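You operate a simulated robot arm through the tools that you are given. There is no shell and no other tool. Be economical: measure what you need, move in short steps, check, and stop when the job is done.

Carry out the task below with a simulated robot arm. There is one attempt and no reset: what you move stays moved.

JOB
Put the tomato with a patch from the tray at N23 in the tin and sticker the other three.
Fine: put the tin's lid back on; the other three stay in their cells; use the press block and blue stickers beside the tin; put the press block back.

The check looks at the end state, three seconds after you hand in, the way a careful person would. Anything else that was tipped, shoved, dropped, spilled or broken makes it a failure. Lids that push on must go on centred and level and be pressed home; caps that screw on are set level and turned clockwise until they are tight.

ROBOT AND FRAMES
A 7-joint arm with a two-finger parallel gripper, fixed in place. Base frame: the origin is at the foot of the arm, x ahead of it, y to its left, z up. Lengths are in mm, angles in degrees, forces in N, time in s.
Its first joint turns from -166.0 to 166.0 degrees. Payload 4.4 kg.
Tool frame: the origin (TCP) lies between the finger pads and is the grasp point; the fingertips stand 23 mm ahead of it; z points along the fingers, y is the line along which they close. The gripper opens to 94 mm. The fingers are 38 mm wide and 10 mm thick; the gripper's body (54 by 96 mm) begins 39 mm behind the TCP.
Orientation is told as [roll, pitch, yaw] about the base's x, y, z axes, in that order, counted from this pose: with the fingers straight down and closing along the base's y, the tool's x points along the base's -x, its y along +y and its z along -z.

CONTROLS
- The arm moves only by the tool arm_command. Its argument "commands" is a list of rows, each a list of 7 numbers: the shift along the tool's x, y, z in mm, then the turn, a rotation vector about the tool's x, y, z in degrees, then the opening, from 0 (shut) to 1 (fully open). In form: [[dx, dy, dz, ax, ay, az, gripper], ...]. A call has 1 to 20 rows; each row shifts and turns the commanded pose from where the row before left it, along the tool's axes as they then stand. A row lasts 0.2 s, in which the tool goes at most 50 mm and 8.6 degrees; a call with a longer step from one row to the next is refused whole, and so is a gripper value outside its range. Where a pose cannot be reached the arm comes as near as it can. A force on the tool above 40 N (or 10 N above the force at the start of the call, whichever is more), or a blocked arm, ends the call early, and 0.2 s more pass. Each finger travels about 72 mm/s and halts on what it meets, pressing with about 38 N; the grip force reading is that of the motor and also rises with nothing between the fingers. The clock runs only during rows and for 0.2 s after the last one: add rows that do not move to give the fingers time. It gives the time, the measured TCP pose, the force on the tool (base axes), the opening and the grip force at its end, in the units of the frame above (readings bear some noise).
- Cameras (640 x 400 px; columns grow to the right, rows downward): "scene" is fixed at [396.7, 495.4, 1502.2]; the picture's right is [-0.27, -0.96, 0.00], its down [-0.83, 0.23, -0.50] and it looks along [0.48, -0.13, -0.87] (base axes); focal length 345 px, centre (320, 200). "wrist" rides on the gripper at [86, 16, -75] in the tool frame; the picture's right is [-0.18, 0.98, 0.00], its down [-0.58, -0.11, -0.81] and it looks along [-0.79, -0.15, 0.59] (tool axes); focal length 243 px, centre (320, 200). There is no depth. A picture from a camera that has moved, and an enlarged one, comes with that camera's place and axes in the base frame and with its lens. The place of the scene camera against the robot may be out by one fixed shift of up to 18 mm in any direction.
- capture(camera): a new picture of that camera. The clock stands still meanwhile.
- close_up(camera, box): a new picture of the part [left, top, right, bottom] of that camera's present view, enlarged. The clock stands still meanwhile.
- sign_off(): hands the job in; it is judged then, once.

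Go step by step. Nothing tells you positions but the pictures and the camera data: compare them with the known pose of the tool, close in by small moves and look again before you grip or let go. The budget is 120 turns and 64 pictures, counting those below and the enlarged ones. Unless the task says otherwise, let go and move clear before handing in, and close with one line.

The tools are called after "Emit:" by a JSON object that holds its "name" and its "arguments". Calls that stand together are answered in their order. arm_command: Moves the arm, as the interface text tells. Its arguments: {"type":"object","properties":{"commands":{"type":"array","items":{"type":"array","items":{"type":"number"}}}},"required":["commands"]} The other tools are called the same way: capture (camera) takes a picture; close_up (camera, box) takes an enlarged picture of a part of a camera's view; sign_off () hands the job in.

At the start:

```text
t: 0.0
position: [577.8, 267.2, 1042.6]
orientation: [0.0, -0.1, 0.0]
force: [-0.7, -0.5, -0.2]
width: 94.0
grasp_force: 0.0
```

scene: 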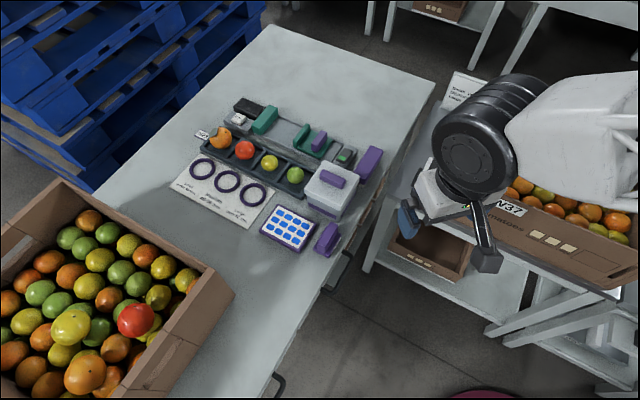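
wrist: 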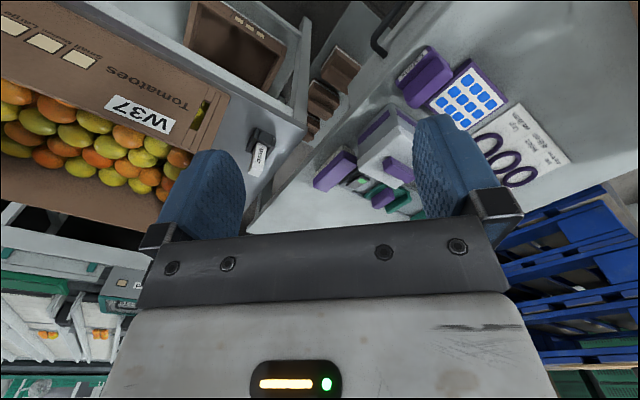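

I see a table with a tray of four tomatoes, a clear tin with a lid, a blue sticker sheet, and purple blocks. I'll zoom in to identify everything.

Emit:
{"name": "close_up", "arguments": {"camera": "scene", "box": [180, 80, 400, 220]}}

Emit:
{"name": "close_up", "arguments": {"camera": "scene", "box": [250, 150, 390, 260]}}

Emit:
{"name": "close_up", "arguments": {"camera": "scene", "box": [160, 110, 310, 230]}}

```text
2.86 times, centred on (290, 150) of scene
camera zoom: at [396.7, 495.4, 1502.2], right [-0.27, -0.96, 0.0], down [-0.83, 0.23, -0.5], along [0.48, -0.13, -0.87], focal length 987 px, centre (406, 343)
```

zoom: 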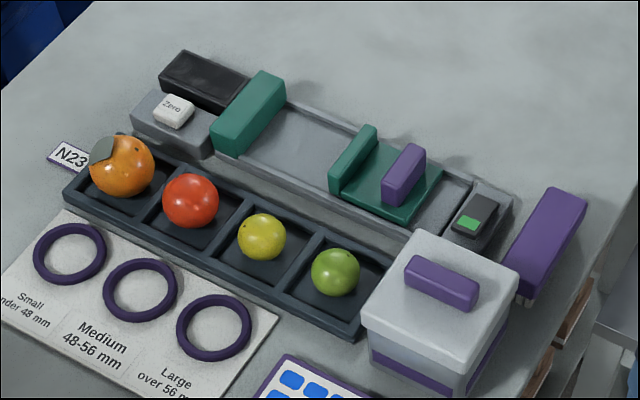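

```text
3.64 times, centred on (320, 205) of scene
camera zoom: at [396.7, 495.4, 1502.2], right [-0.27, -0.96, 0.0], down [-0.83, 0.23, -0.5], along [0.48, -0.13, -0.87], focal length 1256 px, centre (320, 182)
```

zoom: 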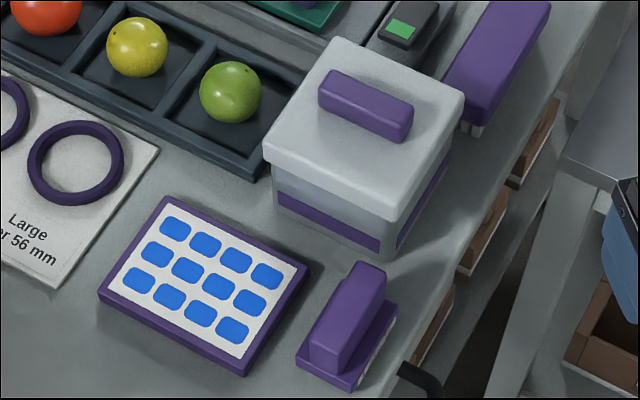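

```text
3.33 times, centred on (235, 170) of scene
camera zoom: at [396.7, 495.4, 1502.2], right [-0.27, -0.96, 0.0], down [-0.83, 0.23, -0.5], along [0.48, -0.13, -0.87], focal length 1151 px, centre (603, 300)
```

zoom: 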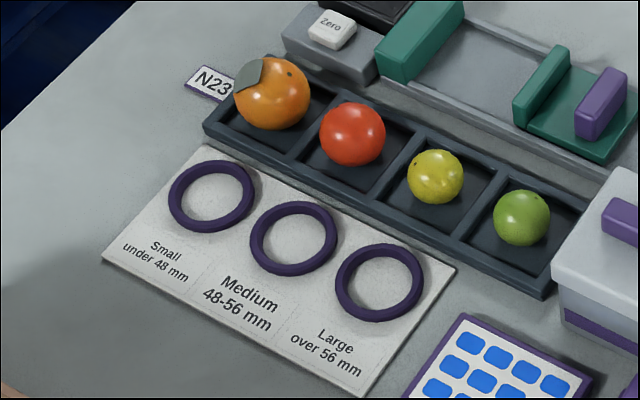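

The orange tomato carries a grey patch. The purple handled block next to the blue sheet looks like the press block, and the tray lies at about 985–1210 mm, so I must test reach with a tilted tool. First I'll move over the table and look.

Emit:
{"name": "arm_command", "arguments": {"commands": [[-30, 25, 5, 0, 0, 0, 1], [-30, 25, 5, 0, 0, 0, 1], [-30, 25, 5, 0, 0, 0, 1], [-30, 25, 5, 0, 0, 0, 1], [-30, 25, 5, 0, 0, 0, 1], [-30, 25, 5, 0, 0, 0, 1], [0, 0, 0, 0, 0, -7, 1], [0, 0, 0, 0, 0, -7, 1], [0, 0, 0, 0, 0, -7, 1], [0, 0, 0, 0, 0, -7, 1], [0, 0, 0, 0, 0, 0, 1]]}}

Emit:
{"name": "capture", "arguments": {"camera": "wrist"}}

```text
t: 2.4
position: [757.2, 417.4, 1013.4]
orientation: [0.0, -0.2, 28.1]
force: [0.2, 0.1, 0.9]
width: 94.0
grasp_force: 0.1
```

```text
58 pictures are left
camera wrist: at [672.1, 391.4, 1087.6], right [-0.3, 0.95, 0.0], down [0.56, 0.18, 0.81], along [0.77, 0.24, -0.59], focal length 243 px, centre (320, 200)
```

wrist: 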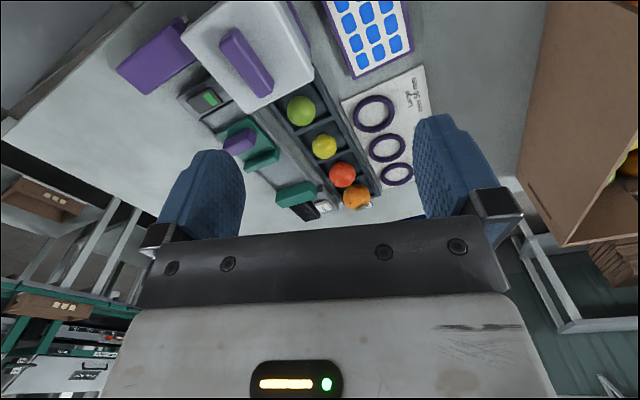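

Positions agree with the first estimates. I'll test how far the tilted tool can reach, staying high above the tray.

Emit:
{"name": "arm_command", "arguments": {"commands": [[0, 0, 0, 0, -8, 0, 1], [0, 0, 0, 0, -8, 0, 1], [0, 0, 0, 0, -8, 0, 1], [0, 0, 0, 0, -8, 0, 1], [0, 0, 0, 0, -8, 0, 1], [0, 0, 0, 0, -8, 0, 1], [-18.3, 0, 36.2, 0, 0, 0, 1], [-18.3, 0, 36.2, 0, 0, 0, 1], [-18.3, 0, 36.2, 0, 0, 0, 1], [-18.3, 0, 36.2, 0, 0, 0, 1], [-18.3, 0, 36.2, 0, 0, 0, 1], [-18.3, 0, 36.2, 0, 0, 0, 1], [0, 0, 0, 0, 0, 0, 1], [0, 0, 0, 0, 0, 0, 1]]}}

Emit:
{"name": "capture", "arguments": {"camera": "wrist"}}

```text
t: 5.4
position: [966.8, 532.1, 950.2]
orientation: [0.0, -48.1, 28.1]
force: [0.6, 0.1, 1.0]
width: 94.1
grasp_force: 0.0
```

```text
57 pictures are left
camera wrist: at [858.4, 492.9, 935.8], right [-0.35, 0.93, 0.14], down [-0.14, -0.2, 0.97], along [0.93, 0.32, 0.2], focal length 243 px, centre (320, 200)
```

wrist: 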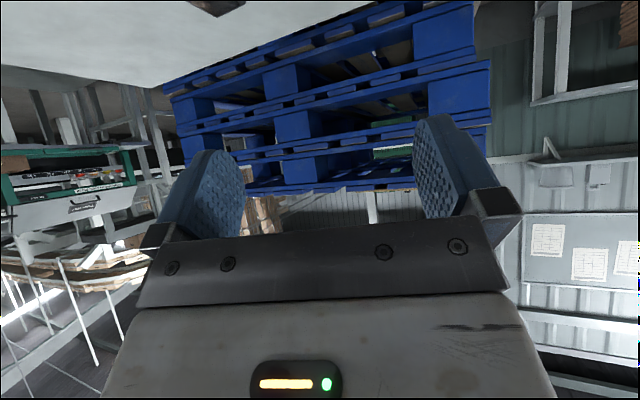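

The tilted tool reaches 1100 mm fine. The camera hangs underneath in this posture, so I'll flip the gripper 180° about its own axis so the camera rides on top and looks down.

Emit:
{"name": "arm_command", "arguments": {"commands": [[0, 0, 0, 0, 0, -8.5, 1], [0, 0, 0, 0, 0, -8.5, 1], [0, 0, 0, 0, 0, -8.5, 1], [0, 0, 0, 0, 0, -8.5, 1], [0, 0, 0, 0, 0, -8.5, 1], [0, 0, 0, 0, 0, -8.5, 1], [0, 0, 0, 0, 0, -8.5, 1], [0, 0, 0, 0, 0, -8.5, 1], [0, 0, 0, 0, 0, -8.5, 1], [0, 0, 0, 0, 0, -8.5, 1], [0, 0, 0, 0, 0, -8.5, 1], [0, 0, 0, 0, 0, -8.5, 1], [0, 0, 0, 0, 0, 0, 1]]}}

Emit:
{"name": "capture", "arguments": {"camera": "scene"}}

```text
t: 8.2
position: [964.9, 529.7, 950.4]
orientation: [-47.4, 9.0, 126.2]
force: [0.0, -0.1, 0.3]
width: 93.9
grasp_force: 0.0
```

```text
56 pictures are left
```

scene: 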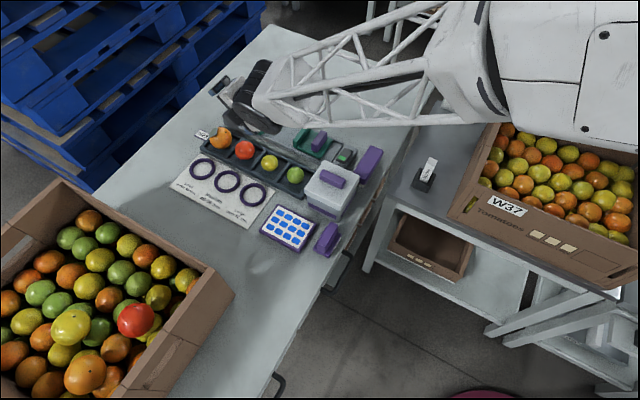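

The flip is progressing well; I'll finish it and look through the wrist camera.

Emit:
{"name": "arm_command", "arguments": {"commands": [[0, 0, 0, 0, 0, -8.5, 1], [0, 0, 0, 0, 0, -8.5, 1], [0, 0, 0, 0, 0, -8.5, 1], [0, 0, 0, 0, 0, -8.5, 1], [0, 0, 0, 0, 0, -8.5, 1], [0, 0, 0, 0, 0, -8.5, 1], [0, 0, 0, 0, 0, -8.5, 1], [0, 0, 0, 0, 0, -8.5, 1], [0, 0, 0, 0, 0, -8.5, 1], [0, 0, 0, 0, 0, -1.5, 1], [0, 0, 0, 0, 0, 0, 1]]}}

Emit:
{"name": "capture", "arguments": {"camera": "wrist"}}

```text
t: 10.6
position: [964.0, 528.8, 948.0]
orientation: [0.1, 48.0, -152.0]
force: [0.2, -0.2, 1.1]
width: 94.2
grasp_force: 0.0
```

```text
55 pictures are left
camera wrist: at [971.5, 516.8, 1063.6], right [0.35, -0.93, -0.14], down [-0.92, -0.37, 0.11], along [-0.15, 0.09, -0.99], focal length 243 px, centre (320, 200)
```

wrist: 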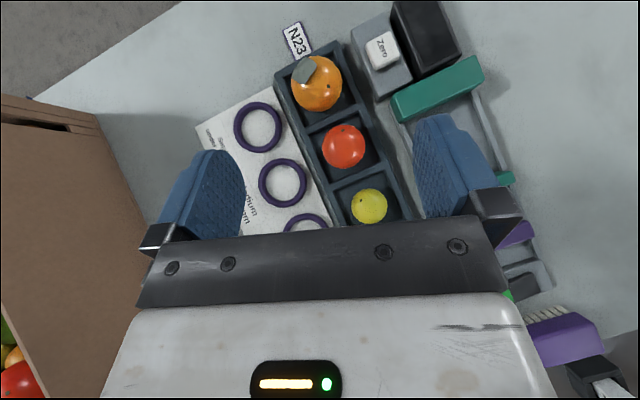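

The wrist camera now sees the tray clearly. I'll deal with the lid first: retreat, untilt, and turn the fingers so they close across the lid handle.

Emit:
{"name": "arm_command", "arguments": {"commands": [[-18.2, 0, -35.2, 0, 0, 0, 1], [-18.2, 0, -35.2, 0, 0, 0, 1], [-18.2, 0, -35.2, 0, 0, 0, 1], [-18.2, 0, -35.2, 0, 0, 0, 1], [-18.2, 0, -35.2, 0, 0, 0, 1], [-18.2, 0, -35.2, 0, 0, 0, 1], [0, 0, 0, 0, -8, 0, 1], [0, 0, 0, 0, -8, 0, 1], [0, 0, 0, 0, -8, 0, 1], [0, 0, 0, 0, -8, 0, 1], [0, 0, 0, 0, -8, 0, 1], [0, 0, 0, 0, -8, 0, 1], [0, 0, 0, 0, 0, -8.5, 1], [0, 0, 0, 0, 0, -8.5, 1], [0, 0, 0, 0, 0, 0, 1]]}}

Emit:
{"name": "capture", "arguments": {"camera": "wrist"}}

```text
t: 13.8
position: [754.4, 422.8, 1002.8]
orientation: [2.2, 9.7, -153.9]
force: [0.0, 0.9, -0.5]
width: 93.9
grasp_force: 0.1
out of reach, approached as far as the arm can: row 7, 8, 11, 12, 13, 14
```

```text
54 pictures are left
camera wrist: at [824.6, 444.1, 1091.3], right [0.27, -0.96, 0.01], down [-0.7, -0.19, 0.69], along [-0.67, -0.19, -0.72], focal length 243 px, centre (320, 200)
```

wrist: 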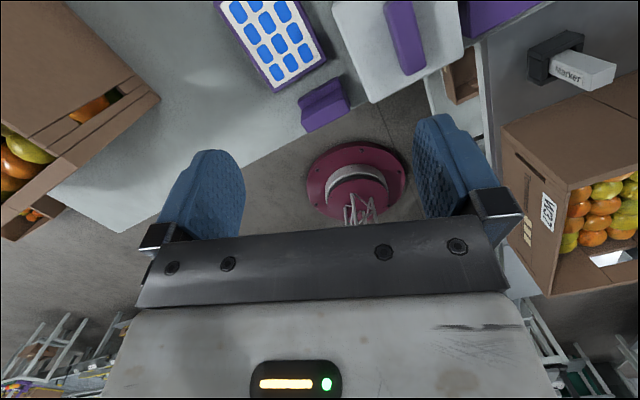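

A joint limit blocks this turn, so I'll swing the gripper back the other way (unflipped) for the lid work.

Emit:
{"name": "arm_command", "arguments": {"commands": [[0, 0, 0, 0, 0, 8.6, 1], [0, 0, 0, 0, 0, 8.6, 1], [0, 0, 0, 0, 0, 8.6, 1], [0, 0, 0, 0, 0, 8.6, 1], [0, 0, 0, 0, 0, 8.6, 1], [0, 0, 0, 0, 0, 8.6, 1], [0, 0, 0, 0, 0, 8.6, 1], [0, 0, 0, 0, 0, 8.6, 1], [0, 0, 0, 0, 0, 8.6, 1], [0, 0, 0, 0, 0, 8.6, 1], [0, 0, 0, 0, 0, 8.6, 1], [0, 0, 0, 0, 0, 8.6, 1], [0, 0, 0, 0, 0, 8.6, 1], [0, 0, 0, 0, 0, 8.6, 1], [0, 0, 0, 0, 0, 8.6, 1], [0, 0, 0, 0, 0, 8.6, 1], [0, 0, 0, 0, 0, 8.6, 1], [0, 0, 0, 0, 0, 8.6, 1], [0, 0, 0, 0, 0, 8.6, 1], [0, 0, 0, 0, 0, 8.6, 1]]}}

Emit:
{"name": "close_up", "arguments": {"camera": "scene", "box": [250, 150, 390, 260]}}

```text
t: 18.0
position: [753.7, 421.2, 1001.8]
orientation: [-3.6, -9.4, 34.2]
force: [-0.6, 0.4, 0.1]
width: 94.1
grasp_force: 0.1
```

```text
3.64 times, centred on (320, 205) of scene
camera zoom: at [396.7, 495.4, 1502.2], right [-0.27, -0.96, 0.0], down [-0.83, 0.23, -0.5], along [0.48, -0.13, -0.87], focal length 1256 px, centre (320, 182)
```

zoom: 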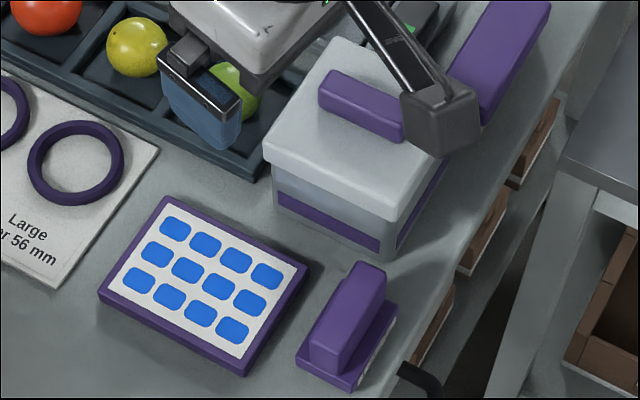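

Now I level the tool, set yaw to 45° across the handle, and shift above the tin for a look.

Emit:
{"name": "arm_command", "arguments": {"commands": [[0, 0, 0, -1.8, 4.7, -5.4, 1], [0, 0, 0, -1.8, 4.7, -5.4, 1], [7, -34, 0, 0, 0, 0, 1], [7, -34, 0, 0, 0, 0, 1], [0, 0, 0, 0, 0, 0, 1]]}}

Emit:
{"name": "capture", "arguments": {"camera": "wrist"}}

```text
t: 19.2
position: [793.4, 363.3, 1004.3]
orientation: [-0.7, 0.5, 44.8]
force: [-0.4, 0.2, -0.3]
width: 93.9
grasp_force: 0.1
```

```text
52 pictures are left
camera wrist: at [718.7, 315.9, 1078.5], right [-0.56, 0.83, -0.01], down [0.49, 0.34, 0.8], along [0.67, 0.44, -0.6], focal length 243 px, centre (320, 200)
```

wrist: 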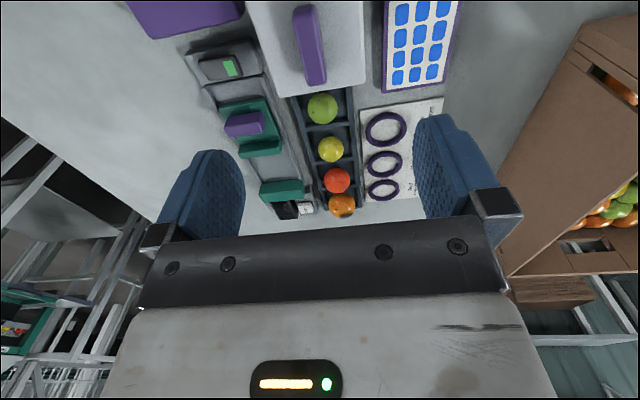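

The handle centre looks to be near (800, 356), top near z 850, long axis at about 43°. I'll descend partway and recheck.

Emit:
{"name": "arm_command", "arguments": {"commands": [[0.7, -9.2, 20, -0.7, -0.5, 1.8, 1], [0, 0, 30, 0, 0, 0, 1], [0, 0, 30, 0, 0, 0, 1], [0, 0, 0, 0, 0, 0, 1]]}}

Emit:
{"name": "capture", "arguments": {"camera": "wrist"}}

Emit:
{"name": "close_up", "arguments": {"camera": "scene", "box": [250, 120, 390, 230]}}

```text
t: 20.2
position: [799.1, 358.4, 924.1]
orientation: [0.0, 0.0, 42.9]
force: [1.0, -0.1, -0.5]
width: 94.0
grasp_force: 0.1
```

```text
51 pictures are left
camera wrist: at [723.4, 311.9, 998.5], right [-0.54, 0.84, 0.0], down [0.5, 0.32, 0.81], along [0.68, 0.43, -0.59], focal length 243 px, centre (320, 200)
```

wrist: 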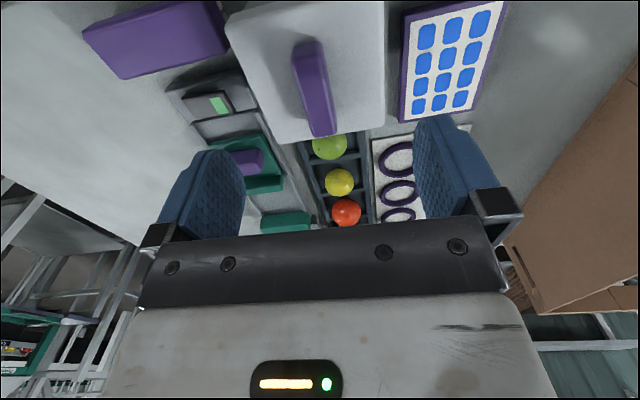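

```text
3.64 times, centred on (320, 175) of scene
camera zoom: at [396.7, 495.4, 1502.2], right [-0.27, -0.96, 0.0], down [-0.83, 0.23, -0.5], along [0.48, -0.13, -0.87], focal length 1256 px, centre (320, 291)
```

zoom: 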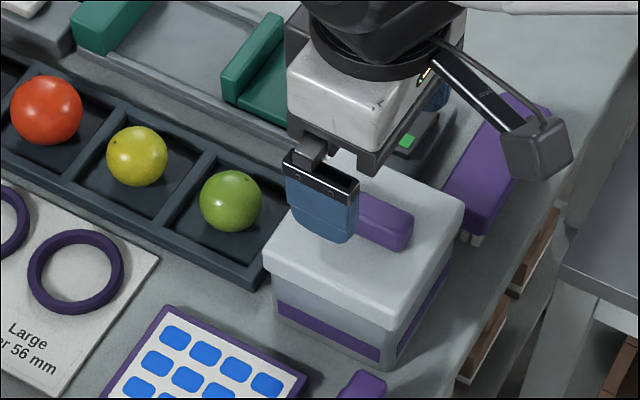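

Triangulating the views puts the handle top at z≈833 and its centre near (803, 356). I'll centre across it and come down to just above.

Emit:
{"name": "arm_command", "arguments": {"commands": [[0, -4.5, 25, 0, 0, -1.6, 1], [-1, 0, 25, 0, 0, 0, 1], [0, 0, 0, 0, 0, 0, 1]]}}

Emit:
{"name": "capture", "arguments": {"camera": "wrist"}}

Emit:
{"name": "close_up", "arguments": {"camera": "scene", "box": [280, 130, 380, 210]}}

```text
t: 21.0
position: [802.4, 355.6, 872.7]
orientation: [-0.1, -0.2, 44.5]
force: [0.9, 0.0, 0.5]
width: 93.8
grasp_force: 0.0
```

```text
49 pictures are left
camera wrist: at [728.2, 307.4, 946.1], right [-0.56, 0.83, 0.0], down [0.49, 0.33, 0.81], along [0.67, 0.45, -0.59], focal length 243 px, centre (320, 200)
```

wrist: 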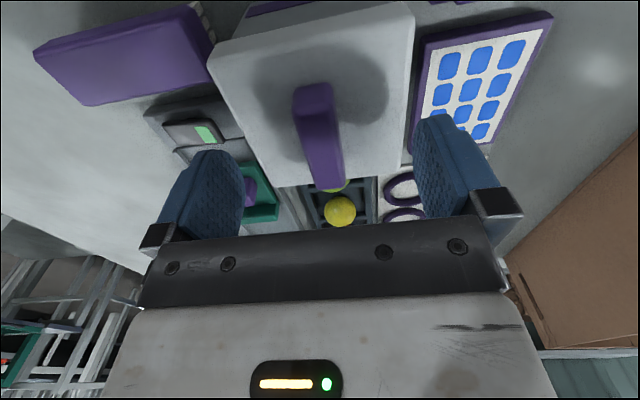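

```text
5.00 times, centred on (330, 170) of scene
camera zoom: at [396.7, 495.4, 1502.2], right [-0.27, -0.96, 0.0], down [-0.83, 0.23, -0.5], along [0.48, -0.13, -0.87], focal length 1727 px, centre (270, 350)
```

zoom: 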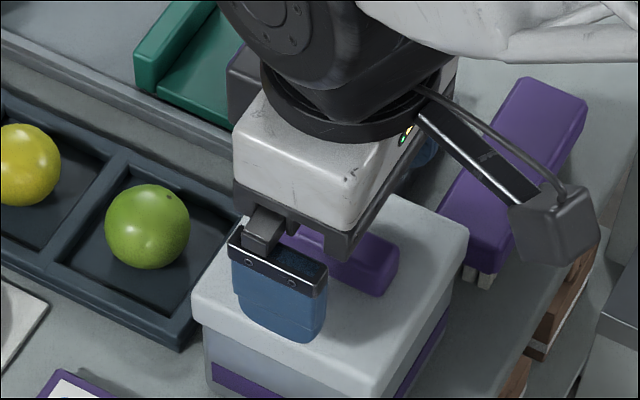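

The fingers straddle the handle well. I'll descend to grasp height and check for contact.

Emit:
{"name": "arm_command", "arguments": {"commands": [[0, 0, 15, 0, 0, 0.5, 1], [0, 0, 12, 0, 0, 0, 1], [0, 0, 6, 0, 0, 0, 1], [0, 0, 0, 0, 0, 0, 1]]}}

Emit:
{"name": "capture", "arguments": {"camera": "wrist"}}

```text
t: 21.6
position: [803.0, 356.5, 853.6]
orientation: [-0.2, -0.5, 44.1]
force: [0.2, 0.9, 5.5]
width: 94.0
grasp_force: 0.0
stopped in row 3: the force on the tool passed its limit (the readings are from after the stop); the commanded pose is now the measured one
```

```text
47 pictures are left
camera wrist: at [728.8, 308.6, 926.6], right [-0.55, 0.83, 0.0], down [0.49, 0.32, 0.81], along [0.68, 0.45, -0.58], focal length 243 px, centre (320, 200)
```

wrist: 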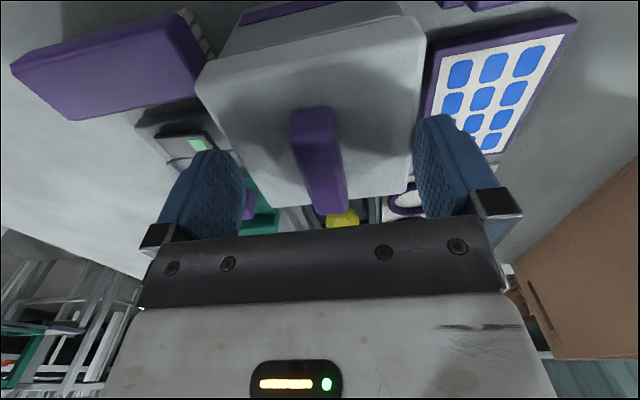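

I touched the lid top (fingertips at z≈830). I'll lift 3 mm, centre along the handle, and close on it.

Emit:
{"name": "arm_command", "arguments": {"commands": [[0, 0, -4, -0.2, 0.5, -0.6, 1], [7, 1, 0, 0, 0, 0, 1], [0, 0, 0, 0, 0, 0, 0.7], [0, 0, 0, 0, 0, 0, 0.4], [0, 0, 0, 0, 0, 0, 0.3], [0, 0, 0, 0, 0, 0, 0.2], [0, 0, 0, 0, 0, 0, 0.1], [0, 0, 0, 0, 0, 0, 0], [0, 0, 0, 0, 0, 0, 0], [0, 0, 0, 0, 0, 0, 0]]}}

Emit:
{"name": "capture", "arguments": {"camera": "wrist"}}

```text
t: 23.8
position: [798.0, 352.5, 854.9]
orientation: [-0.1, 0.2, 44.7]
force: [0.3, -0.1, -0.4]
width: 19.3
grasp_force: 38.2
```

```text
46 pictures are left
camera wrist: at [724.4, 303.8, 929.6], right [-0.56, 0.83, 0.0], down [0.49, 0.33, 0.81], along [0.67, 0.45, -0.59], focal length 243 px, centre (320, 200)
```

wrist: 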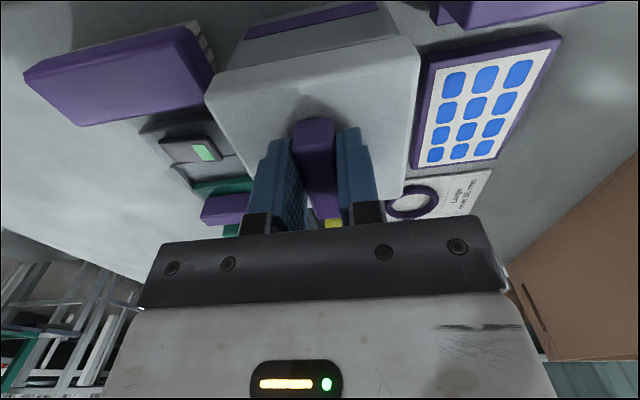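

The handle is gripped (19 mm wide); the seated pose was TCP (798, 352.5, 854.9) at yaw 44.7. Now I'll lift gently and check that only the lid comes up.

Emit:
{"name": "arm_command", "arguments": {"commands": [[0, 0, -3, 0, 0, 0, 0], [0, 0, -3, 0, 0, 0, 0], [0, 0, -4, 0, 0, 0, 0], [0, 0, -5, 0, 0, 0, 0], [0, 0, -5, 0, 0, 0, 0], [0, 0, -10, 0, 0, 0, 0], [0, 0, -10, 0, 0, 0, 0], [0, 0, 0, 0, 0, 0, 0]]}}

Emit:
{"name": "close_up", "arguments": {"camera": "scene", "box": [260, 120, 400, 230]}}

```text
t: 25.6
position: [798.4, 351.6, 897.1]
orientation: [-0.1, 0.1, 44.7]
force: [-0.4, -0.3, -0.6]
width: 19.1
grasp_force: 38.1
```

```text
3.64 times, centred on (330, 175) of scene
camera zoom: at [396.7, 495.4, 1502.2], right [-0.27, -0.96, 0.0], down [-0.83, 0.23, -0.5], along [0.48, -0.13, -0.87], focal length 1256 px, centre (284, 291)
```

zoom: 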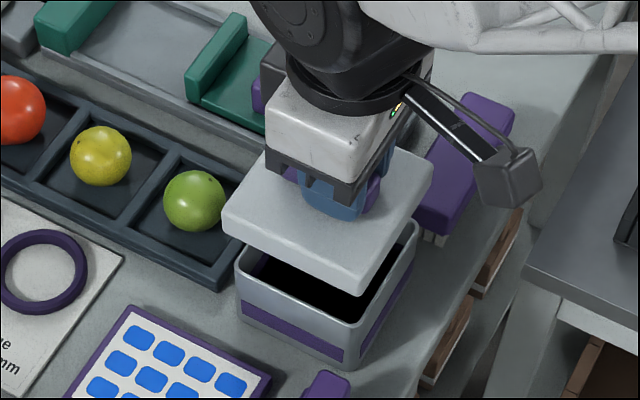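

Only the lid came up and the tin stayed put. I'll carry the lid to the clear spot between the sheet and the crate, around (674, 552).

Emit:
{"name": "arm_command", "arguments": {"commands": [[0, 0, -30, 0, 0, 0, 0], [-9, 38.2, 0, 0, 0, 0, 0], [-9, 38.2, 0, 0, 0, 0, 0], [-9, 38.2, 0, 0, 0, 0, 0], [-9, 38.2, 0, 0, 0, 0, 0], [-9, 38.2, 0, 0, 0, 0, 0], [-9, 38.2, 0, 0, 0, 0, 0], [0, 0, 30, 0, 0, 0, 0], [0, 0, 30, 0, 0, 0, 0], [0, 0, 0, 0, 0, 0, 0]]}}

Emit:
{"name": "capture", "arguments": {"camera": "scene"}}

Emit:
{"name": "capture", "arguments": {"camera": "wrist"}}

```text
t: 27.8
position: [677.4, 554.3, 866.6]
orientation: [0.0, 0.1, 44.8]
force: [0.9, -1.4, -0.8]
width: 19.5
grasp_force: 38.0
```

```text
44 pictures are left
```

scene: 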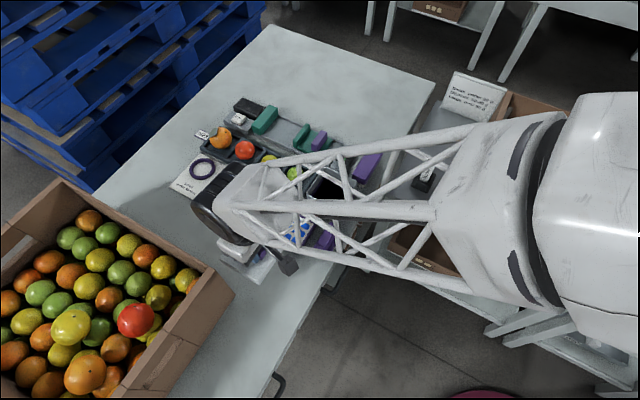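

```text
43 pictures are left
camera wrist: at [602.7, 506.0, 941.1], right [-0.56, 0.83, 0.0], down [0.49, 0.33, 0.81], along [0.67, 0.45, -0.59], focal length 243 px, centre (320, 200)
```

wrist: 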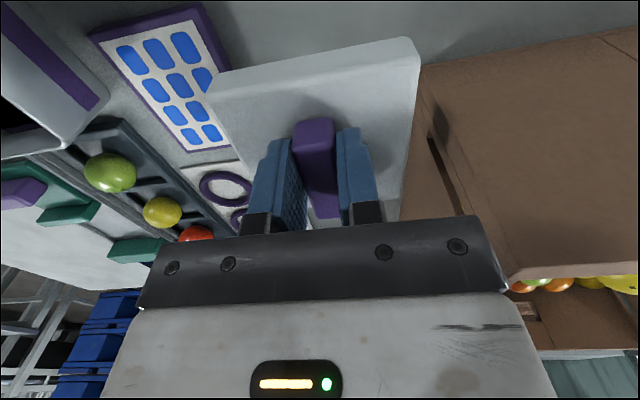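

Clearances look fine on both sides. I'll lower the lid to the table gently.

Emit:
{"name": "arm_command", "arguments": {"commands": [[0, 0, 25, 0, 0, 0, 0], [0, 0, 20, 0, 0, 0, 0], [0, 0, 8, 0, 0, 0, 0], [0, 0, 5, 0, 0, 0, 0], [0, 0, 3, 0, 0, 0, 0], [0, 0, 2, 0, 0, 0, 0], [0, 0, 2, 0, 0, 0, 0], [0, 0, 2, 0, 0, 0, 0], [0, 0, 0, 0, 0, 0, 0]]}}

Emit:
{"name": "close_up", "arguments": {"camera": "wrist", "box": [180, 0, 480, 240]}}

```text
t: 29.8
position: [675.0, 553.5, 798.9]
orientation: [0.0, 0.1, 44.7]
force: [0.7, -0.1, -0.8]
width: 19.3
grasp_force: 37.8
```

```text
1.67 times, centred on (330, 120) of wrist
camera zoom: at [601.2, 505.3, 874.4], right [-0.56, 0.83, 0.0], down [0.49, 0.33, 0.81], along [0.67, 0.45, -0.59], focal length 404 px, centre (303, 333)
```

zoom: 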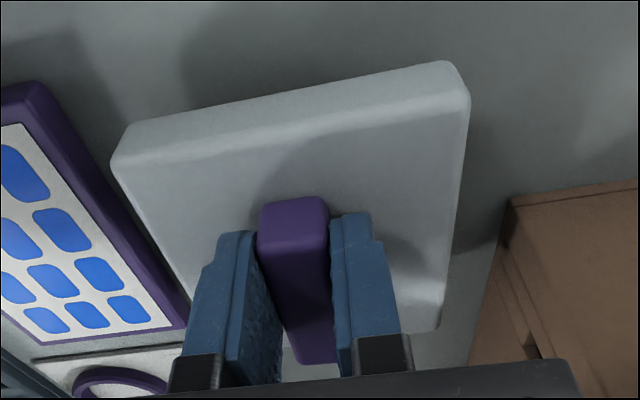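

Still floating a little. I'll keep lowering in 2 mm steps until it touches.

Emit:
{"name": "arm_command", "arguments": {"commands": [[0, 0, 2, 0, 0, 0, 0], [0, 0, 2, 0, 0, 0, 0], [0, 0, 2, 0, 0, 0, 0], [0, 0, 2, 0, 0, 0, 0], [0, 0, 0, 0, 0, 0, 0]]}}

```text
t: 31.0
position: [676.0, 554.7, 793.3]
orientation: [0.0, -0.2, 44.6]
force: [0.3, 8.4, 31.1]
width: 19.5
grasp_force: 37.9
```

The lid touched the table at TCP z≈794. I'll release and back up.

Emit:
{"name": "arm_command", "arguments": {"commands": [[0, 0, -1, 0, 0, 0, 0], [0, 0, 0, 0, 0, 0, 0.3], [0, 0, 0, 0, 0, 0, 0.5], [0, 0, 0, 0, 0, 0, 0.5], [0, 0, -20, 0, 0, 0, 0.5], [0, 0, -40, 0, 0, 0, 0.5], [0, 0, -40, 0, 0, 0, 0.5], [0, 0, -40, 0, 0, 0, 0.5], [0, 0, 0, 0, 0, 0, 0.5]]}}

Emit:
{"name": "capture", "arguments": {"camera": "wrist"}}

```text
t: 33.0
position: [674.2, 551.6, 931.7]
orientation: [0.0, 0.1, 44.7]
force: [0.0, 0.3, -0.3]
width: 47.1
grasp_force: 0.2
```

```text
41 pictures are left
camera wrist: at [600.6, 503.6, 1005.3], right [-0.56, 0.83, 0.0], down [0.49, 0.33, 0.81], along [0.67, 0.45, -0.59], focal length 243 px, centre (320, 200)
```

wrist: 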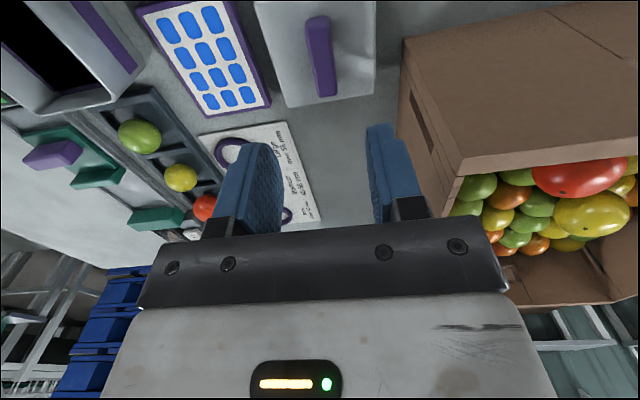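

The lid is resting flat. Now I go for the orange tomato: raise, tilt outward and extend over the tray, then flip the gripper.

Emit:
{"name": "arm_command", "arguments": {"commands": [[0, 0, -28, 0, 0, 0, 0.75], [0, 0, 0, 0, 0, 7.5, 0.75], [0, 0, 0, 0, 0, 7.5, 0.75], [0, 0, 0, 0, -8, 0, 0.75], [0, 0, 0, 0, -8, 0, 0.75], [0, 0, 0, 0, -8, 0, 0.75], [0, 0, 0, 0, -8, 0, 0.75], [0, 0, 0, 0, -8, 0, 0.75], [0, 0, 0, 0, -8, 0, 0.75], [-23.1, -21, 25.7, 0, 0, 0, 0.75], [-23.1, -21, 25.7, 0, 0, 0, 0.75], [-23.1, -21, 25.7, 0, 0, 0, 0.75], [-23.1, -21, 25.7, 0, 0, 0, 0.75], [-23.1, -21, 25.7, 0, 0, 0, 0.75], [-23.1, -21, 25.7, 0, 0, 0, 0.75], [-23.1, -21, 25.7, 0, 0, 0, 0.75], [0, 0, 0, 0, 0, 0, 0.75]]}}

Emit:
{"name": "arm_command", "arguments": {"commands": [[0, 0, 0, 0, 0, -8.6, 0.75], [0, 0, 0, 0, 0, -8.6, 0.75], [0, 0, 0, 0, 0, -8.6, 0.75], [0, 0, 0, 0, 0, -8.6, 0.75], [0, 0, 0, 0, 0, -8.6, 0.75], [0, 0, 0, 0, 0, -8.6, 0.75], [0, 0, 0, 0, 0, -8.6, 0.75], [0, 0, 0, 0, 0, -8.6, 0.75], [0, 0, 0, 0, 0, -8.6, 0.75], [0, 0, 0, 0, 0, -8.6, 0.75], [0, 0, 0, 0, 0, -8.6, 0.75], [0, 0, 0, 0, 0, -8.6, 0.75], [0, 0, 0, 0, 0, -8.6, 0.75], [0, 0, 0, 0, 0, -8.6, 0.75], [0, 0, 0, 0, 0, -8.6, 0.75], [0, 0, 0, 0, 0, -8.6, 0.75], [0, 0, 0, 0, 0, -8.6, 0.75], [0, 0, 0, 0, 0, -8.6, 0.75], [0, 0, 0, 0, 0, -8.6, 0.75], [0, 0, 0, 0, 0, -8.6, 0.75]]}}

```text
t: 36.6
position: [959.4, 542.7, 959.2]
orientation: [0.0, -47.9, 29.6]
force: [0.8, 0.0, -0.9]
width: 70.4
grasp_force: 0.0
```

```text
t: 40.8
position: [958.2, 545.2, 959.1]
orientation: [-8.7, 47.2, -162.1]
force: [0.0, 0.7, 0.0]
width: 70.4
grasp_force: 0.2
```

Reached; I'll finish the flip and move to a pre-grasp point above and inward of the orange tomato.

Emit:
{"name": "arm_command", "arguments": {"commands": [[0, 0, 0, 0, 0, -8, 0.75], [-14, 0, 31.8, 0, 0, 0, 0.75], [-14, 0, 31.8, 0, 0, 0, 0.75], [-14, 0, 31.8, 0, 0, 0, 0.75], [-14, 0, 31.8, 0, 0, 0, 0.75], [0, 0, 0, 0, 0, 0, 0.75]]}}

Emit:
{"name": "capture", "arguments": {"camera": "wrist"}}

```text
t: 42.2
position: [1008.9, 573.0, 831.3]
orientation: [0.1, 47.9, -150.3]
force: [-0.1, 0.1, 0.9]
width: 70.5
grasp_force: 0.0
```

```text
40 pictures are left
camera wrist: at [1017.2, 560.3, 945.7], right [0.38, -0.91, -0.14], down [-0.91, -0.39, 0.11], along [-0.15, 0.08, -0.98], focal length 243 px, centre (320, 200)
```

wrist: 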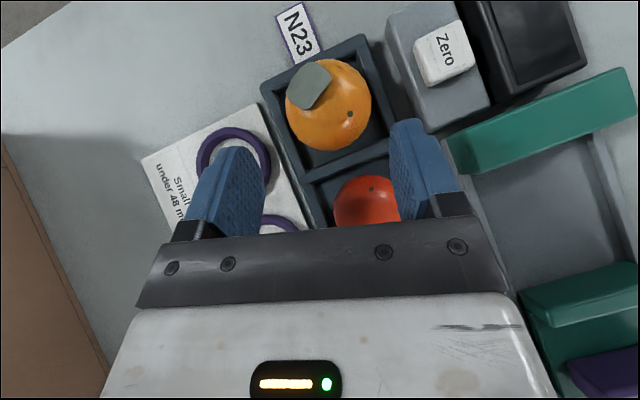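

The view is clear: the orange centre is about (1054, 593, 774). I'll centre laterally and approach along the tool axis.

Emit:
{"name": "arm_command", "arguments": {"commands": [[0, 4.5, 0, 0, 0, 0, 0.71], [0, 0, 14, 0, 0, 0, 0.71], [0, 0, 14, 0, 0, 0, 0.71], [0, 0, 12, 0, 0, 0, 0.71], [0, 0, 0, 0, 0, 0, 0.71]]}}

Emit:
{"name": "capture", "arguments": {"camera": "wrist"}}

Emit:
{"name": "close_up", "arguments": {"camera": "scene", "box": [180, 90, 300, 190]}}

```text
t: 43.4
position: [1036.4, 585.2, 805.2]
orientation: [0.0, 47.9, -150.3]
force: [-0.1, 0.2, -0.6]
width: 67.0
grasp_force: 0.0
```

```text
39 pictures are left
camera wrist: at [1045.5, 572.8, 918.6], right [0.38, -0.92, -0.14], down [-0.91, -0.39, 0.11], along [-0.15, 0.08, -0.98], focal length 243 px, centre (320, 200)
```

wrist: 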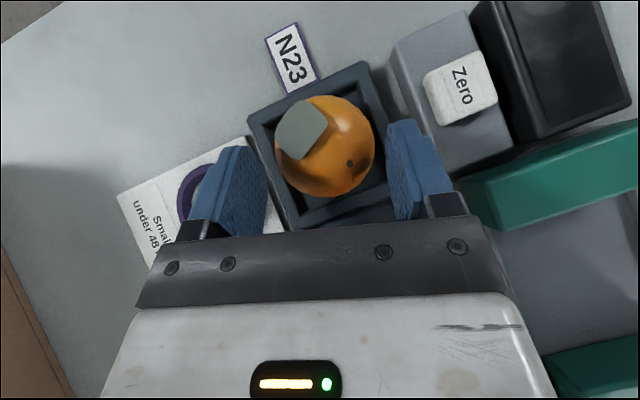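

```text
4.00 times, centred on (240, 140) of scene
camera zoom: at [396.7, 495.4, 1502.2], right [-0.27, -0.96, 0.0], down [-0.83, 0.23, -0.5], along [0.48, -0.13, -0.87], focal length 1382 px, centre (640, 440)
```

zoom: 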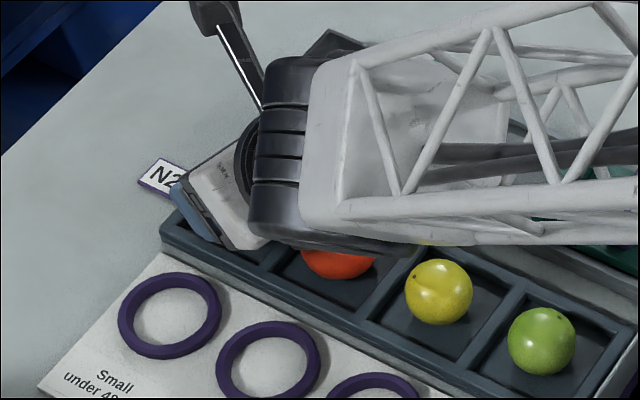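

Well centred between the fingers. I'll advance the last 20 mm and close.

Emit:
{"name": "arm_command", "arguments": {"commands": [[0, 0, 10, 0, 0, 0, 0.71], [0, 0, 6, 0, 0, 0, 0.71], [0, 0, 4, 0, 0, 0, 0.71], [0, 0, 0, 0, 0, 0, 0.71], [0, 0, 0, 0, 0, 0, 0.65], [0, 0, 0, 0, 0, 0, 0.62], [0, 0, 0, 0, 0, 0, 0.59], [0, 0, 0, 0, 0, 0, 0.56], [0, 0, 0, 0, 0, 0, 0.53], [0, 0, 0, 0, 0, 0, 0.53]]}}

Emit:
{"name": "capture", "arguments": {"camera": "wrist"}}

```text
t: 45.6
position: [1049.0, 593.1, 795.3]
orientation: [0.0, 47.9, -150.3]
force: [-0.9, 3.7, 29.4]
width: 58.6
grasp_force: 15.6
```

```text
37 pictures are left
camera wrist: at [1058.2, 580.6, 908.3], right [0.38, -0.91, -0.14], down [-0.91, -0.4, 0.11], along [-0.15, 0.08, -0.98], focal length 243 px, centre (320, 200)
```

wrist: 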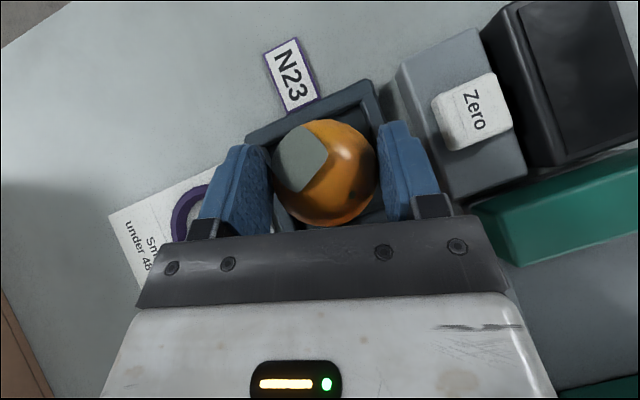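

The fingers lightly rest on the tray rim (29 N), so I'll relieve 2 mm upward while closing fully, then lift a little.

Emit:
{"name": "arm_command", "arguments": {"commands": [[1.5, 0, -1.4, 0, 0, 0, 0.58], [0, 0, 0, 0, 0, 0, 0.4], [0, 0, 0, 0, 0, 0, 0.4], [0, 0, 0, 0, 0, 0, 0.4], [7.4, 0, -6.7, 0, 0, 0, 0.4], [7.4, 0, -6.7, 0, 0, 0, 0.4], [7.4, 0, -6.7, 0, 0, 0, 0.4], [0, 0, 0, 0, 0, 0, 0.4]]}}

Emit:
{"name": "capture", "arguments": {"camera": "wrist"}}

```text
t: 47.4
position: [1047.9, 591.6, 819.4]
orientation: [0.0, 48.0, -150.4]
force: [-1.0, -0.6, -0.7]
width: 58.7
grasp_force: 15.8
out of reach, approached as far as the arm can: row 7
```

```text
36 pictures are left
camera wrist: at [1056.7, 578.6, 932.3], right [0.38, -0.92, -0.14], down [-0.91, -0.39, 0.11], along [-0.15, 0.08, -0.98], focal length 243 px, centre (320, 200)
```

wrist: 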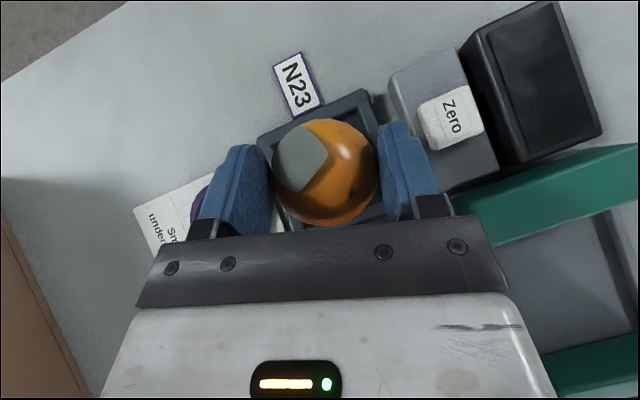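

The tomato is held and clear of its cell. I'll retreat up and inward, then unflip the gripper.

Emit:
{"name": "arm_command", "arguments": {"commands": [[5, 0, -29.3, 0, 0, 0, 0.35], [5, 0, -29.3, 0, 0, 0, 0.35], [5, 0, -29.3, 0, 0, 0, 0.35], [5, 0, -29.3, 0, 0, 0, 0.35], [5, 0, -29.3, 0, 0, 0, 0.35], [5, 0, -29.3, 0, 0, 0, 0.35], [0, 0, 0, 0, 0, 8.5, 0.35], [0, 0, 0, 0, 0, 8.5, 0.35], [0, 0, 0, 0, 0, 8.5, 0.35], [0, 0, 0, 0, 0, 8.5, 0.35], [0, 0, 0, 0, 0, 8.5, 0.35], [0, 0, 0, 0, 0, 8.5, 0.35], [0, 0, 0, 0, 0, 8.5, 0.35], [0, 0, 0, 0, 0, 8.5, 0.35], [0, 0, 0, 0, 0, 8.5, 0.35], [0, 0, 0, 0, 0, 8.5, 0.35], [0, 0, 0, 0, 0, 8.5, 0.35], [0, 0, 0, 0, 0, 8.5, 0.35], [0, 0, 0, 0, 0, 0, 0.35]]}}

Emit:
{"name": "arm_command", "arguments": {"commands": [[0, 0, 0, 0, 0, 8.5, 0.35], [0, 0, 0, 0, 0, 8.5, 0.35], [0, 0, 0, 0, 0, 8.5, 0.35], [0, 0, 0, 0, 0, 8.5, 0.35], [0, 0, 0, 0, 0, 8.5, 0.35], [0, 0, 0, 0, 0, 8.5, 0.35], [0, 0, 0, 0, 0, 8.5, 0.35], [0, 0, 0, 0, 0, 8.5, 0.35], [0, 0, 0, 0, 0, 8.5, 0.35], [0, 0, 0, 0, 0, 1.5, 0.35], [0, 0, 0, 0, 0, 0, 0.35]]}}

```text
t: 51.4
position: [952.7, 535.9, 960.0]
orientation: [-47.3, -9.0, 111.4]
force: [-0.3, 0.1, -0.8]
width: 58.6
grasp_force: 15.6
```

```text
t: 53.8
position: [953.7, 537.4, 959.3]
orientation: [0.2, -47.8, 29.6]
force: [0.0, 0.0, -1.1]
width: 58.4
grasp_force: 15.7
```

Unflipped and still holding. I'll go above the open tin and level the tool.

Emit:
{"name": "arm_command", "arguments": {"commands": [[20.3, -13.7, -32.5, 0, 0, 0, 0.35], [20.3, -13.7, -32.5, 0, 0, 0, 0.35], [20.3, -13.7, -32.5, 0, 0, 0, 0.35], [20.3, -13.7, -32.5, 0, 0, 0, 0.35], [20.3, -13.7, -32.5, 0, 0, 0, 0.35], [20.3, -13.7, -32.5, 0, 0, 0, 0.35], [0, 0, 0, 0, 8, 0, 0.35], [0, 0, 0, 0, 8, 0, 0.35], [0, 0, 0, 0, 8, 0, 0.35], [0, 0, 0, 0, 8, 0, 0.35], [0, 0, 0, 0, 8, 0, 0.35], [0, 0, 0, 0, 8, 0, 0.35], [0, 0, 0, 0, 0, -7.6, 0.35], [0, 0, 0, 0, 0, -7.6, 0.35], [0, 0, 0, 0, 0, 0, 0.35]]}}

Emit:
{"name": "capture", "arguments": {"camera": "wrist"}}

Emit:
{"name": "close_up", "arguments": {"camera": "scene", "box": [260, 120, 400, 230]}}

```text
t: 57.0
position: [797.3, 354.2, 999.3]
orientation: [0.0, 0.2, 45.1]
force: [0.7, 0.8, -1.1]
width: 58.5
grasp_force: 16.0
```

```text
35 pictures are left
camera wrist: at [722.9, 305.2, 1073.1], right [-0.56, 0.83, 0.0], down [0.49, 0.33, 0.81], along [0.66, 0.45, -0.59], focal length 243 px, centre (320, 200)
```

wrist: 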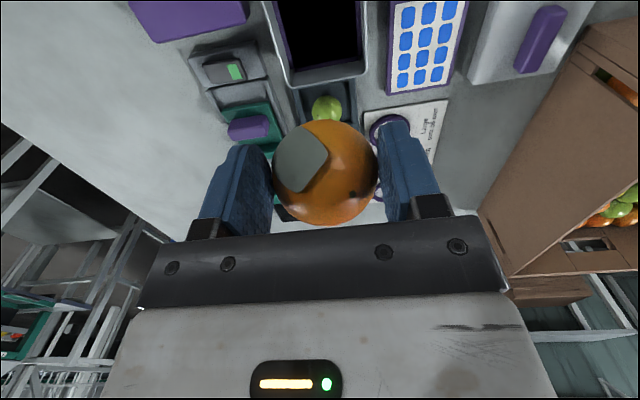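

```text
3.64 times, centred on (330, 175) of scene
camera zoom: at [396.7, 495.4, 1502.2], right [-0.27, -0.96, 0.0], down [-0.83, 0.23, -0.5], along [0.48, -0.13, -0.87], focal length 1256 px, centre (284, 291)
```

zoom: 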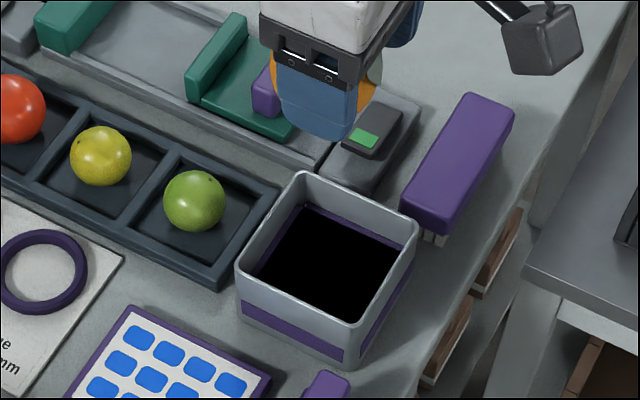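

The tin's opening is about 78 mm, centred near (797, 355); the fingers with the tomato won't fit inside, so I'll release with tips at rim height. I'll position so the tomato is centred.

Emit:
{"name": "arm_command", "arguments": {"commands": [[12.1, 1, 30, 0, 0, 0, 0.35], [0, 0, 40, 0, 0, 0, 0.35], [0, 0, 40, 0, 0, 0, 0.35], [0, 0, 25, 0, 0, 0, 0.35], [0, 0, 10, 0, 0, 0, 0.35], [0, 0, 0, 0, 0, 0, 0.35]]}}

Emit:
{"name": "capture", "arguments": {"camera": "wrist"}}

Emit:
{"name": "close_up", "arguments": {"camera": "scene", "box": [280, 130, 380, 210]}}

```text
t: 58.4
position: [789.7, 345.7, 853.3]
orientation: [-0.1, 0.1, 45.0]
force: [-0.3, 0.3, -1.5]
width: 58.5
grasp_force: 16.6
```

```text
33 pictures are left
camera wrist: at [715.5, 296.4, 928.0], right [-0.56, 0.83, 0.0], down [0.49, 0.33, 0.81], along [0.67, 0.45, -0.59], focal length 243 px, centre (320, 200)
```

wrist: 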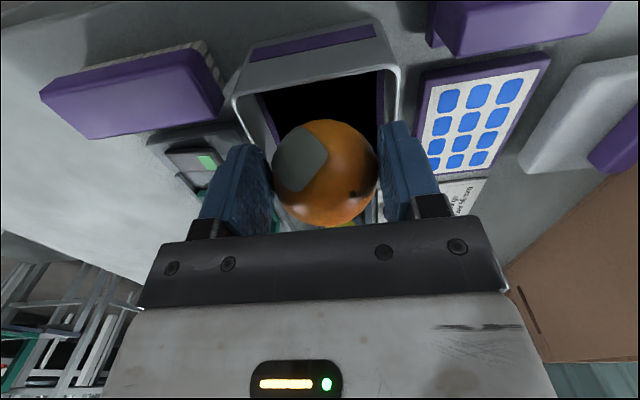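

```text
5.00 times, centred on (330, 170) of scene
camera zoom: at [396.7, 495.4, 1502.2], right [-0.27, -0.96, 0.0], down [-0.83, 0.23, -0.5], along [0.48, -0.13, -0.87], focal length 1727 px, centre (270, 350)
```

zoom: 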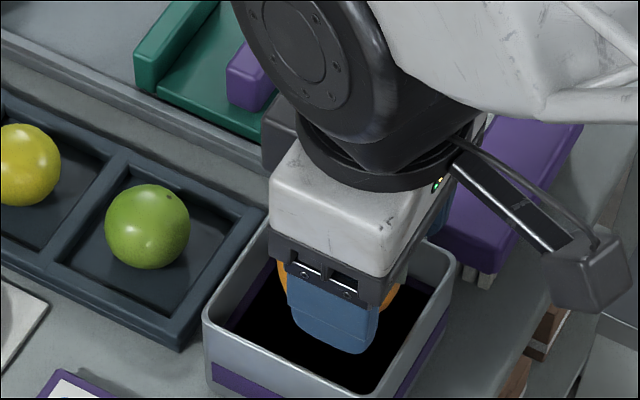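

The tomato is centred over the opening with its lower half inside the rim. I'll lower 5 mm more and open slowly.

Emit:
{"name": "arm_command", "arguments": {"commands": [[0, 1, 3, 0, 0, 0, 0.35], [0, 0, 3, 0, 0, 0, 0.5], [0, 0, 0, 0, 0, 0, 0.57], [0, 0, 0, 0, 0, 0, 0.6], [0, 0, 0, 0, 0, 0, 0.61], [0, 0, 0, 0, 0, 0, 0.62], [0, 0, 0, 0, 0, 0, 0.63], [0, 0, 0, 0, 0, 0, 0.64], [0, 0, 0, 0, 0, 0, 0.65], [0, 0, 0, 0, 0, 0, 0.66], [0, 0, 0, 0, 0, 0, 0.68], [0, 0, 0, 0, 0, 0, 0.7], [0, 0, -20, 0, 0, 0, 0.7], [0, 0, -30, 0, 0, 0, 0.7], [0, 0, 0, 0, 0, 0, 0.7]]}}

Emit:
{"name": "capture", "arguments": {"camera": "wrist"}}

```text
t: 61.6
position: [785.2, 346.2, 899.6]
orientation: [0.1, 0.1, 45.0]
force: [-0.3, -0.2, 0.4]
width: 65.8
grasp_force: 0.0
```

```text
31 pictures are left
camera wrist: at [712.0, 297.3, 973.5], right [-0.56, 0.83, 0.0], down [0.49, 0.33, 0.81], along [0.67, 0.45, -0.59], focal length 243 px, centre (320, 200)
```

wrist: 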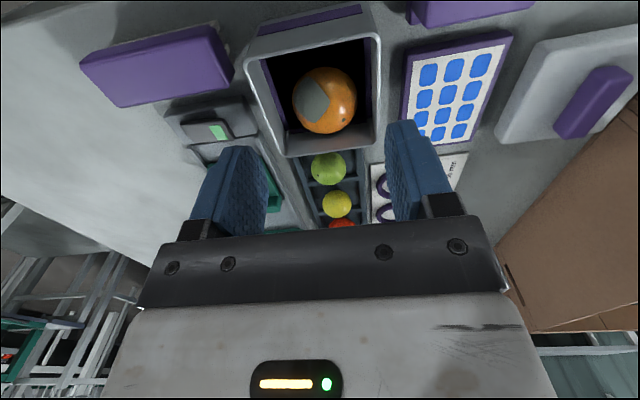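

The patched tomato sits in the tin. Now I return to the lid.

Emit:
{"name": "arm_command", "arguments": {"commands": [[0, 0, -35, 0, 0, 0, 0.6], [-11.5, 37.4, 0, 0, 0, 0, 0.6], [-11.5, 37.4, 0, 0, 0, 0, 0.6], [-11.5, 37.4, 0, 0, 0, 0, 0.6], [-11.5, 37.4, 0, 0, 0, 0, 0.6], [-11.5, 37.4, 0, 0, 0, 0, 0.6], [-11.5, 37.4, 0, 0, 0, 0, 0.6], [0, 0, 40, 0, 0, 0, 0.6], [0, 0, 40, 0, 0, 0, 0.6], [0, 0, 20, 0, 0, 0, 0.6], [0, 0, 0, 0, 0, 0, 0.6]]}}

Emit:
{"name": "capture", "arguments": {"camera": "wrist"}}

```text
t: 64.0
position: [677.4, 553.5, 833.4]
orientation: [0.0, 0.1, 44.9]
force: [-0.2, 0.1, 0.2]
width: 56.5
grasp_force: 0.0
```

```text
30 pictures are left
camera wrist: at [603.5, 504.9, 907.5], right [-0.56, 0.83, 0.0], down [0.49, 0.33, 0.81], along [0.67, 0.45, -0.59], focal length 243 px, centre (320, 200)
```

wrist: 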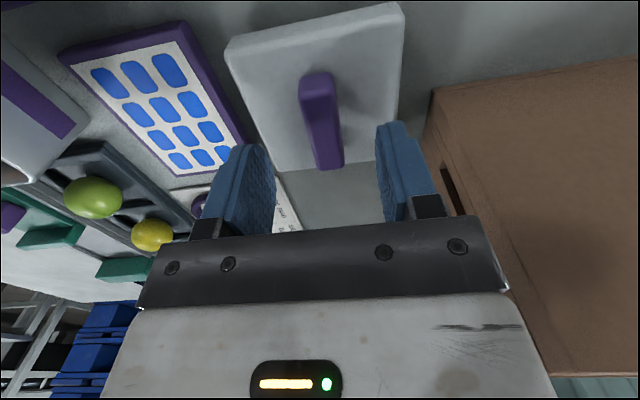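

Aligned with the handle; descend, grip, and lift.

Emit:
{"name": "arm_command", "arguments": {"commands": [[1, 1.3, 20, 0, 0, 0, 0.5], [0, 0, 12, 0, 0, 0, 0.5], [0, 0, 5, 0, 0, 0, 0.4], [0, 0, 0, 0, 0, 0, 0.25], [0, 0, 0, 0, 0, 0, 0.1], [0, 0, 0, 0, 0, 0, 0], [0, 0, 0, 0, 0, 0, 0], [0, 0, 0, 0, 0, 0, 0]]}}

```text
t: 65.8
position: [674.2, 555.1, 795.5]
orientation: [0.0, 0.2, 44.9]
force: [0.1, -0.1, 0.1]
width: 19.2
grasp_force: 38.4
```

Gripped again. I'll carry the lid back above the tin and check alignment.

Emit:
{"name": "arm_command", "arguments": {"commands": [[0, 0, -20, 0, 0, 0, 0], [0, 0, -40, 0, 0, 0, 0], [0, 0, -40, 0, 0, 0, 0], [0, 0, -35, 0, 0, 0, 0], [9.3, -38.5, 0, 0, 0, 0, 0], [9.3, -38.5, 0, 0, 0, 0, 0], [9.3, -38.5, 0, 0, 0, 0, 0], [9.3, -38.5, 0, 0, 0, 0, 0], [9.3, -38.5, 0, 0, 0, 0, 0], [9.3, -38.5, 0, 0, 0, 0, 0], [0, 0, 30, 0, 0, 0, 0], [0, 0, 0, 0, 0, 0, 0], [0, 0, 0, 0, 0, 0, 0]]}}

Emit:
{"name": "close_up", "arguments": {"camera": "wrist", "box": [180, 0, 480, 240]}}

Emit:
{"name": "close_up", "arguments": {"camera": "scene", "box": [260, 120, 400, 230]}}

```text
t: 68.6
position: [802.1, 353.9, 902.2]
orientation: [0.0, 0.1, 44.9]
force: [1.0, 0.2, -0.4]
width: 19.3
grasp_force: 38.2
```

```text
1.67 times, centred on (330, 120) of wrist
camera zoom: at [727.8, 304.5, 976.4], right [-0.56, 0.83, 0.0], down [0.49, 0.33, 0.81], along [0.67, 0.45, -0.59], focal length 404 px, centre (303, 333)
```

zoom: 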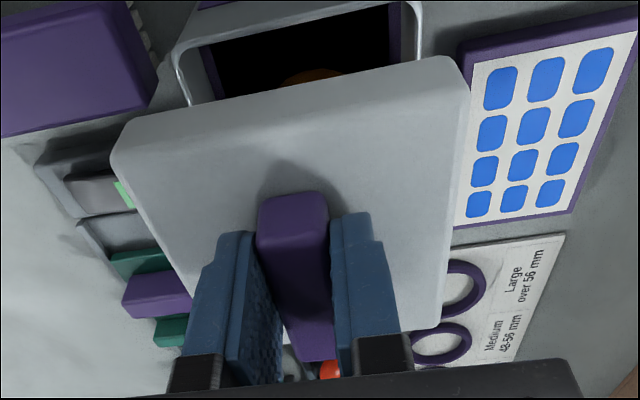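

```text
3.64 times, centred on (330, 175) of scene
camera zoom: at [396.7, 495.4, 1502.2], right [-0.27, -0.96, 0.0], down [-0.83, 0.23, -0.5], along [0.48, -0.13, -0.87], focal length 1256 px, centre (284, 291)
```

zoom: 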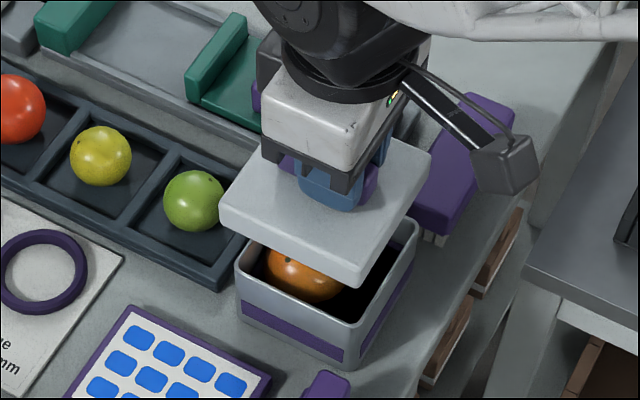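

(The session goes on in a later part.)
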